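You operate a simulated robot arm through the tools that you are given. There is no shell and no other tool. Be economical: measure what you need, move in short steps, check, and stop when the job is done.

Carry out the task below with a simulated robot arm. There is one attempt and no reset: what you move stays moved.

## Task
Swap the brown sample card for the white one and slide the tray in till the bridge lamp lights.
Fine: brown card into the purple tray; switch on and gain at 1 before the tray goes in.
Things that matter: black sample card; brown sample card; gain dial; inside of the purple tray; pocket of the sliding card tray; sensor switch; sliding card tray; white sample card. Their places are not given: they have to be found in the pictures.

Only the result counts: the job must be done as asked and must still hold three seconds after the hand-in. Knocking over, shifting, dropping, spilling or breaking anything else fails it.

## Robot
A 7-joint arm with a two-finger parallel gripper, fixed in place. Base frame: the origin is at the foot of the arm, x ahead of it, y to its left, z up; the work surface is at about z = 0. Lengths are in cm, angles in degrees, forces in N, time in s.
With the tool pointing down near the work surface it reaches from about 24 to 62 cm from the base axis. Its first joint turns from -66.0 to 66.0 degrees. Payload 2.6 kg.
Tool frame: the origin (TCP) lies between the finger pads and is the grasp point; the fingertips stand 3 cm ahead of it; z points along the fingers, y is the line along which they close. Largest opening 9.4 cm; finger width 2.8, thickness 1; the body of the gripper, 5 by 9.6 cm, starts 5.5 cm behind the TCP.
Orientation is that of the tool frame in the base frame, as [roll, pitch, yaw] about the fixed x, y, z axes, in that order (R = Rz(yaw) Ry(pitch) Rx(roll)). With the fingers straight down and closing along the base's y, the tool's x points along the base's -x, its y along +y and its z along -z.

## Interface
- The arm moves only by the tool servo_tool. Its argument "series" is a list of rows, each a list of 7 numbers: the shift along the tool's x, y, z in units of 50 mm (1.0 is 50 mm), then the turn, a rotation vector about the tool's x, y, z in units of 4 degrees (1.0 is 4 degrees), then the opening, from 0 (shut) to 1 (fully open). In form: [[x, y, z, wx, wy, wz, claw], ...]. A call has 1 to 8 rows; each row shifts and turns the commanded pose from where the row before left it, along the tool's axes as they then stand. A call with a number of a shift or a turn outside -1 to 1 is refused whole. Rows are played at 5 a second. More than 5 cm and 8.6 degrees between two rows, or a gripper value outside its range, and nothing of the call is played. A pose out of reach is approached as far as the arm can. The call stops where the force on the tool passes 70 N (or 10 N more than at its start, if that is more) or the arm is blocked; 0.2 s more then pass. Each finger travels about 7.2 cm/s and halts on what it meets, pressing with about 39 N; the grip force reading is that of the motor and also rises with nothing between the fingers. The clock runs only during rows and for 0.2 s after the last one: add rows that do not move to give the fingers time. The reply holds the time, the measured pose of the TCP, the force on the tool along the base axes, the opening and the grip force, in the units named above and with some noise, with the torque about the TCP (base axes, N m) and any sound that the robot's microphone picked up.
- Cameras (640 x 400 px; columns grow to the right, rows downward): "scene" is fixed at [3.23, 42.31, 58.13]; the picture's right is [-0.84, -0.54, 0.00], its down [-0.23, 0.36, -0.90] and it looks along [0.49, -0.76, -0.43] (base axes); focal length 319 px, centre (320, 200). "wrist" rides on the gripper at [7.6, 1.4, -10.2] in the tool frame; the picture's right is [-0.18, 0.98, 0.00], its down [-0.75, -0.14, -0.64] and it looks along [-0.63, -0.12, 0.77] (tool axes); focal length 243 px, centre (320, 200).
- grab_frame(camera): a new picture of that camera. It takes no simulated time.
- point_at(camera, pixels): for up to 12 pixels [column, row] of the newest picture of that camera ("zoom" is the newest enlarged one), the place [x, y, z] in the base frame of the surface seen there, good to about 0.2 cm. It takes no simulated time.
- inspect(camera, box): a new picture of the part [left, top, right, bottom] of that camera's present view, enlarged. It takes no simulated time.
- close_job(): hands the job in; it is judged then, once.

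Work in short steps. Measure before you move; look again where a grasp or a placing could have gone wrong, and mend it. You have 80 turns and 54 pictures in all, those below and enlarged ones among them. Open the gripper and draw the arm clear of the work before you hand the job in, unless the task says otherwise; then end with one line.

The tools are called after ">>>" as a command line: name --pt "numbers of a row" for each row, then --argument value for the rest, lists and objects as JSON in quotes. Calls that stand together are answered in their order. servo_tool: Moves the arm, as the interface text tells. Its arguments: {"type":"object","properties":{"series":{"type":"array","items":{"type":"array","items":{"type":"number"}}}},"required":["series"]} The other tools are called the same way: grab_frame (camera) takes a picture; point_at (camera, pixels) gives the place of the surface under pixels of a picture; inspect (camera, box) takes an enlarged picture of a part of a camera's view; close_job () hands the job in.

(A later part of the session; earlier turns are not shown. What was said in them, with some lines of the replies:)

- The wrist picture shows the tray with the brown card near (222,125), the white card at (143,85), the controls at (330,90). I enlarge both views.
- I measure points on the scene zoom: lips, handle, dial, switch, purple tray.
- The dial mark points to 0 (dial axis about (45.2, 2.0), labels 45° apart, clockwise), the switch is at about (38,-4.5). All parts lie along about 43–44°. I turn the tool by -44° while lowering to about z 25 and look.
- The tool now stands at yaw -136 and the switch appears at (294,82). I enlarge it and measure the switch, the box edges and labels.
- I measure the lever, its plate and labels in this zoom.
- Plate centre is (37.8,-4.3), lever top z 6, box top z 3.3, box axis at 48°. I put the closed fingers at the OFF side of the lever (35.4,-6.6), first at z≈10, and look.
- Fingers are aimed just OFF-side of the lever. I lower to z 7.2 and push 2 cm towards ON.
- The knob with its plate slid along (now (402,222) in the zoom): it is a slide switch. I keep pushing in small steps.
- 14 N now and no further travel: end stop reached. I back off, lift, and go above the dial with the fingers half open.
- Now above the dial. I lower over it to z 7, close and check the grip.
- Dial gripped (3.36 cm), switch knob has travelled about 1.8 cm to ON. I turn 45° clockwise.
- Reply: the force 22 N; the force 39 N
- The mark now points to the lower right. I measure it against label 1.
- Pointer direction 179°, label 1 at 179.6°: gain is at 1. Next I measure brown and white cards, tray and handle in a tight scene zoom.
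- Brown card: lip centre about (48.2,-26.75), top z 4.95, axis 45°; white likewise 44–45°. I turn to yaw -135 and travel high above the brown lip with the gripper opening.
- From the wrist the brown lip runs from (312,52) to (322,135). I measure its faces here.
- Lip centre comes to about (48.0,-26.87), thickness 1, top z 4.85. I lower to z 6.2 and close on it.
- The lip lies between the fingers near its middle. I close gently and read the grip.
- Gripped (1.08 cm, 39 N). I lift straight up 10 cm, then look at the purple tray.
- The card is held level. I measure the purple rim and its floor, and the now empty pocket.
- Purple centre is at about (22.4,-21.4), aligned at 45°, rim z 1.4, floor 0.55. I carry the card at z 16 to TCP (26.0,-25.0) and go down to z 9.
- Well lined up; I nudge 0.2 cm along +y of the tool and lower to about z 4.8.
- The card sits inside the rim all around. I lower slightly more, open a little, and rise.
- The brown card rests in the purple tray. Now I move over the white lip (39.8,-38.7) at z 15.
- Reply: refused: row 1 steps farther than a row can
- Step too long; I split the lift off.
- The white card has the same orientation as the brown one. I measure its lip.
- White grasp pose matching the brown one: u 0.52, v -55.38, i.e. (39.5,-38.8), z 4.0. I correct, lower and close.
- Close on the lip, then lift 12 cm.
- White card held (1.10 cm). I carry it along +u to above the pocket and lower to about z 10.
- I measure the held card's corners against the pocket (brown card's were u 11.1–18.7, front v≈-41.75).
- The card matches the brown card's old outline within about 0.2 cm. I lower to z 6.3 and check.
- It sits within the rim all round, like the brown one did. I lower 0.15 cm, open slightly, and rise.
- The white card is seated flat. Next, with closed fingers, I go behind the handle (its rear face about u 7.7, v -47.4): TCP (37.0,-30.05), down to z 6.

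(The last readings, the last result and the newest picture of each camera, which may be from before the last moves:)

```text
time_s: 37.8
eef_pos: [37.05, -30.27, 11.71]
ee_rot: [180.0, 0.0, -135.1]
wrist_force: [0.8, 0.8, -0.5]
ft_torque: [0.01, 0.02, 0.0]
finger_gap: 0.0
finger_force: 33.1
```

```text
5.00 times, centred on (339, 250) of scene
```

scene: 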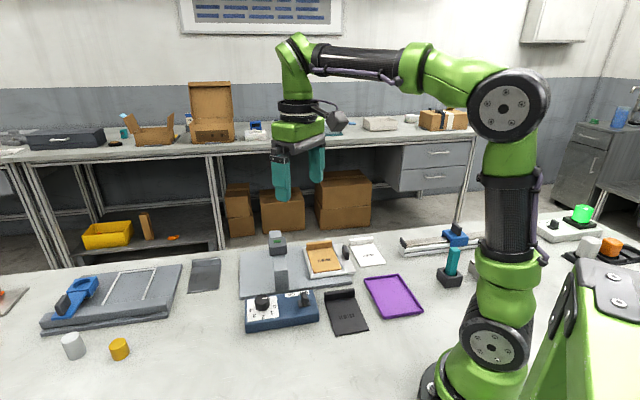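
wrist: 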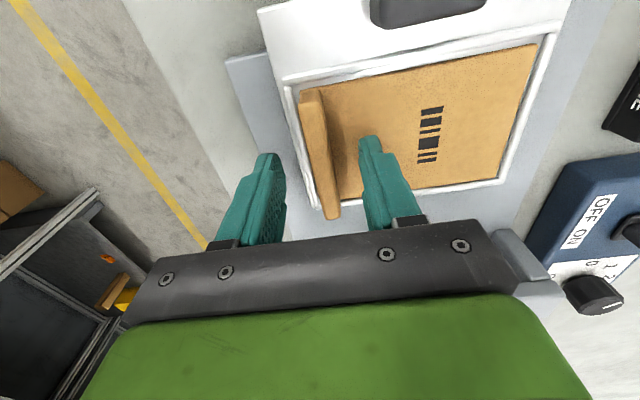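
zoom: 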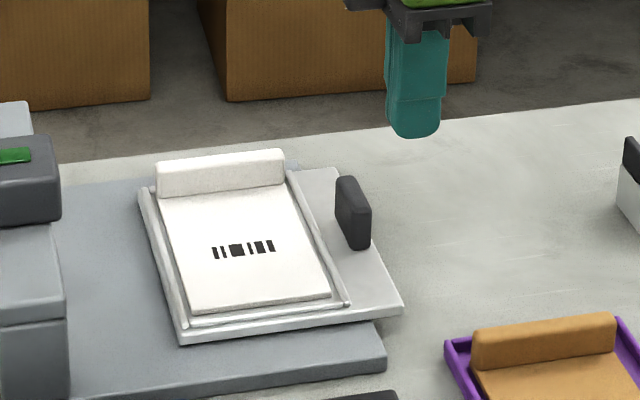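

Fingers are aligned behind the handle. I lower to z 6 and push 4 cm along +u (tool -x).

>>> servo_tool --pt "0 0 0.6 0 0 0 0" --pt "0 0 0.54 0 0 0 0" --pt "0 0 0 0 0 0 0" --pt "-0.2 0 0 0 0 0 0" --pt "-0.2 0 0 0 0 0 0" --pt "-0.2 0 0 0 0 0 0" --pt "-0.2 0 0 0 0 0 0" --pt "0 0 0 0 0 0 0"

>>> inspect --camera "scene" --box '[235, 210, 403, 315]'

```text
time_s: 39.6
eef_pos: [39.98, -27.18, 5.91]
ee_rot: [180.0, 0.0, -134.9]
wrist_force: [-0.1, 0.1, 0.6]
ft_torque: [-0.02, 0.0, -0.02]
finger_gap: 0.0
finger_force: 32.9
```

```text
3.81 times, centred on (319, 262) of scene
```

zoom: 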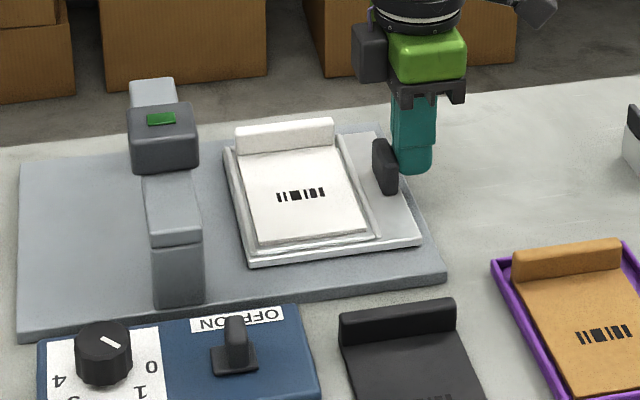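

The tray slides smoothly with no force; lamp still dark. I push 5 cm more.

>>> servo_tool --pt "-0.15 0 0 0 0 0 0" --pt "-0.15 0 0 0 0 0 0" --pt "-0.15 0 0 0 0 0 0" --pt "-0.15 0 0 0 0 0 0" --pt "-0.15 0 0 0 0 0 0" --pt "-0.15 0 0 0 0 0 0" --pt "-0.1 0 0 0 0 0 0" --pt "0 0 0 0 0 0 0"

>>> inspect --camera "scene" --box '[235, 210, 403, 315]'

```text
time_s: 41.4
eef_pos: [43.49, -23.77, 6.12]
ee_rot: [-180.0, 0.1, -135.1]
wrist_force: [0.4, -0.2, 0.0]
ft_torque: [-0.01, 0.0, 0.0]
finger_gap: 0.01
finger_force: 32.5
```

```text
3.81 times, centred on (319, 262) of scene
```

zoom: 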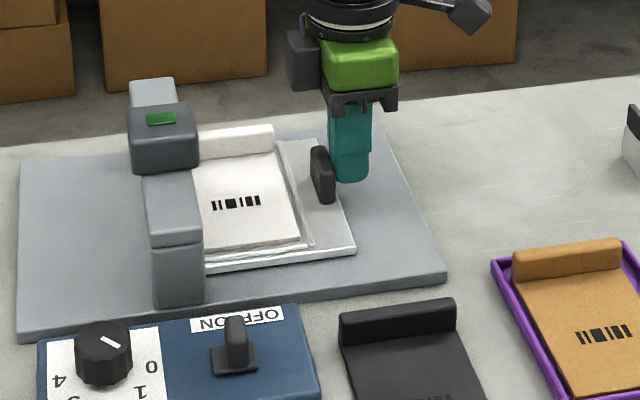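

Tray is entering under the bridge. I push 3 cm more.

>>> servo_tool --pt "-0.12 0 0 0 0 0 0" --pt "-0.12 0 0 0 0 0 0" --pt "-0.12 0 0 0 0 0 0" --pt "-0.12 0 0 0 0 0 0" --pt "-0.12 0 0 0 0 0 0" --pt "0 0 0 0 0 0 0"

>>> inspect --camera "scene" --box '[235, 210, 403, 315]'

```text
time_s: 42.8
eef_pos: [45.62, -21.65, 5.96]
ee_rot: [180.0, 0.0, -135.0]
wrist_force: [0.1, -0.7, -0.5]
ft_torque: [0.0, -0.02, -0.01]
finger_gap: 0.01
finger_force: 33.4
```

```text
3.81 times, centred on (319, 262) of scene
```

zoom: 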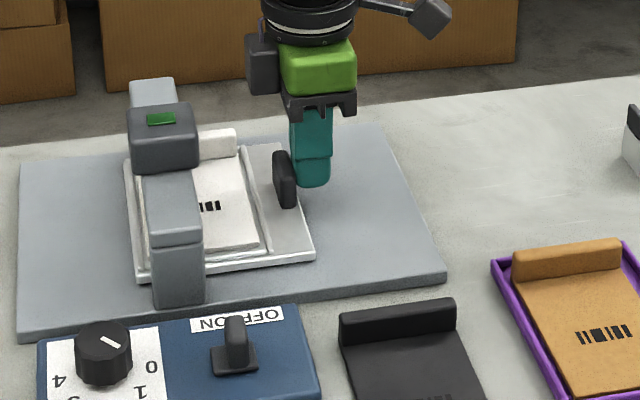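

Still dark; card centre is some 4 cm short of the sensor head. I push 2 cm.

>>> servo_tool --pt "-0.1 0 0 0 0 0 0" --pt "-0.1 0 0 0 0 0 0" --pt "-0.1 0 0 0 0 0 0" --pt "-0.1 0 0 0 0 0 0" --pt "0 0 0 0 0 0 0"

>>> inspect --camera "scene" --box '[235, 210, 403, 315]'

```text
time_s: 44.0
eef_pos: [46.99, -20.29, 6.01]
ee_rot: [-179.9, 0.0, -135.0]
wrist_force: [-0.3, -0.3, 1.0]
ft_torque: [0.0, -0.01, -0.01]
finger_gap: 0.0
finger_force: 32.3
```

```text
3.81 times, centred on (319, 262) of scene
```

zoom: 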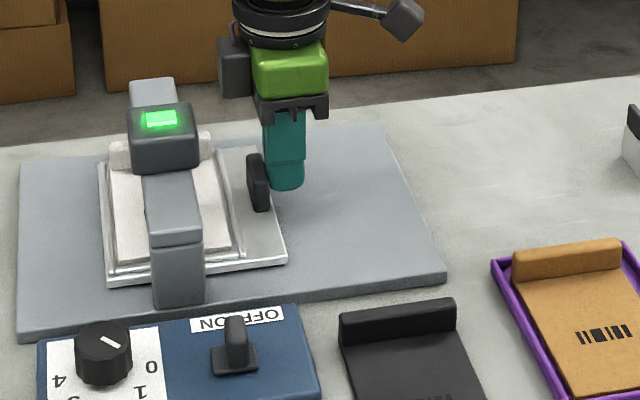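

The lamp shines green and the card is centred under the head. I back off from the handle, then rise clear.

>>> servo_tool --pt "0.3 0 0 0 0 0 0" --pt "0.5 0 0 0 0 0 0" --pt "0 0 -0.7 0 0 0 0.3" --pt "0 0 -0.8 0 0 0 0.6" --pt "0 0 -0.8 0 0 0 0.6" --pt "0.6 0 -0.6 0 0 0 0.6" --pt "0.6 0 0 0 0 0 0.6" --pt "0 0 0 0 0 0 0.6"

>>> servo_tool --pt "0 0 0 0 0 0 0.6" --pt "0 0 0 0 0 0 0.6" --pt "0 0 0 0 0 0 0.6" --pt "0 0 0 0 0 0 0.6"

>>> grab_frame --camera "scene"

>>> inspect --camera "scene" --box '[235, 210, 435, 335]'

```text
time_s: 45.8
eef_pos: [40.0, -27.23, 20.55]
ee_rot: [-180.0, 0.0, -134.9]
wrist_force: [0.9, 0.3, 0.5]
ft_torque: [-0.02, 0.01, 0.01]
finger_gap: 5.65
finger_force: 0.1
```

```text
time_s: 46.8
eef_pos: [39.88, -27.31, 20.4]
ee_rot: [-179.9, 0.0, -135.1]
wrist_force: [-0.2, -0.9, -0.4]
ft_torque: [0.01, 0.0, -0.02]
finger_gap: 5.63
finger_force: 0.0
```

```text
17 pictures are left
```

scene: 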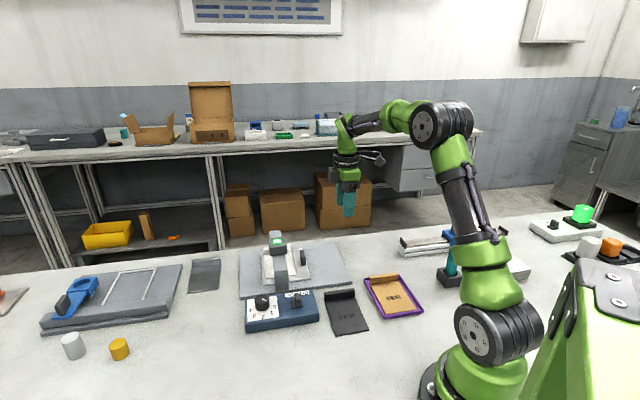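

```text
3.20 times, centred on (335, 272) of scene
```

zoom: 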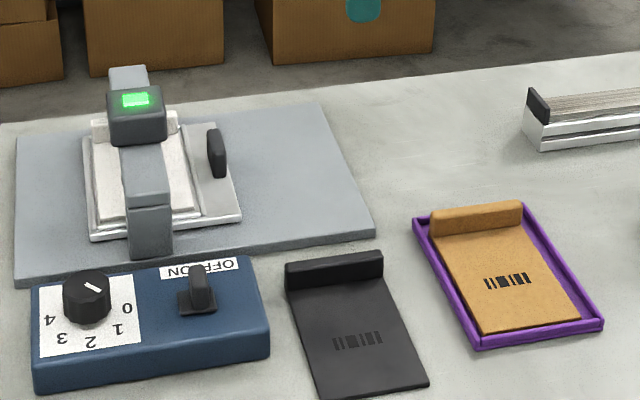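

The lamp stays lit, the switch is on, gain is at 1, the brown card is in the purple tray, and the arm is clear with the gripper open. I hand the job in.

>>> close_job

```text
The job is handed in.
```

The cards are swapped: the white one is in the sliding tray and the brown one is in the purple tray. With the switch on and gain at 1, I slid the tray in until the bridge lamp lit, and it was still lit in the last picture before hand-in.
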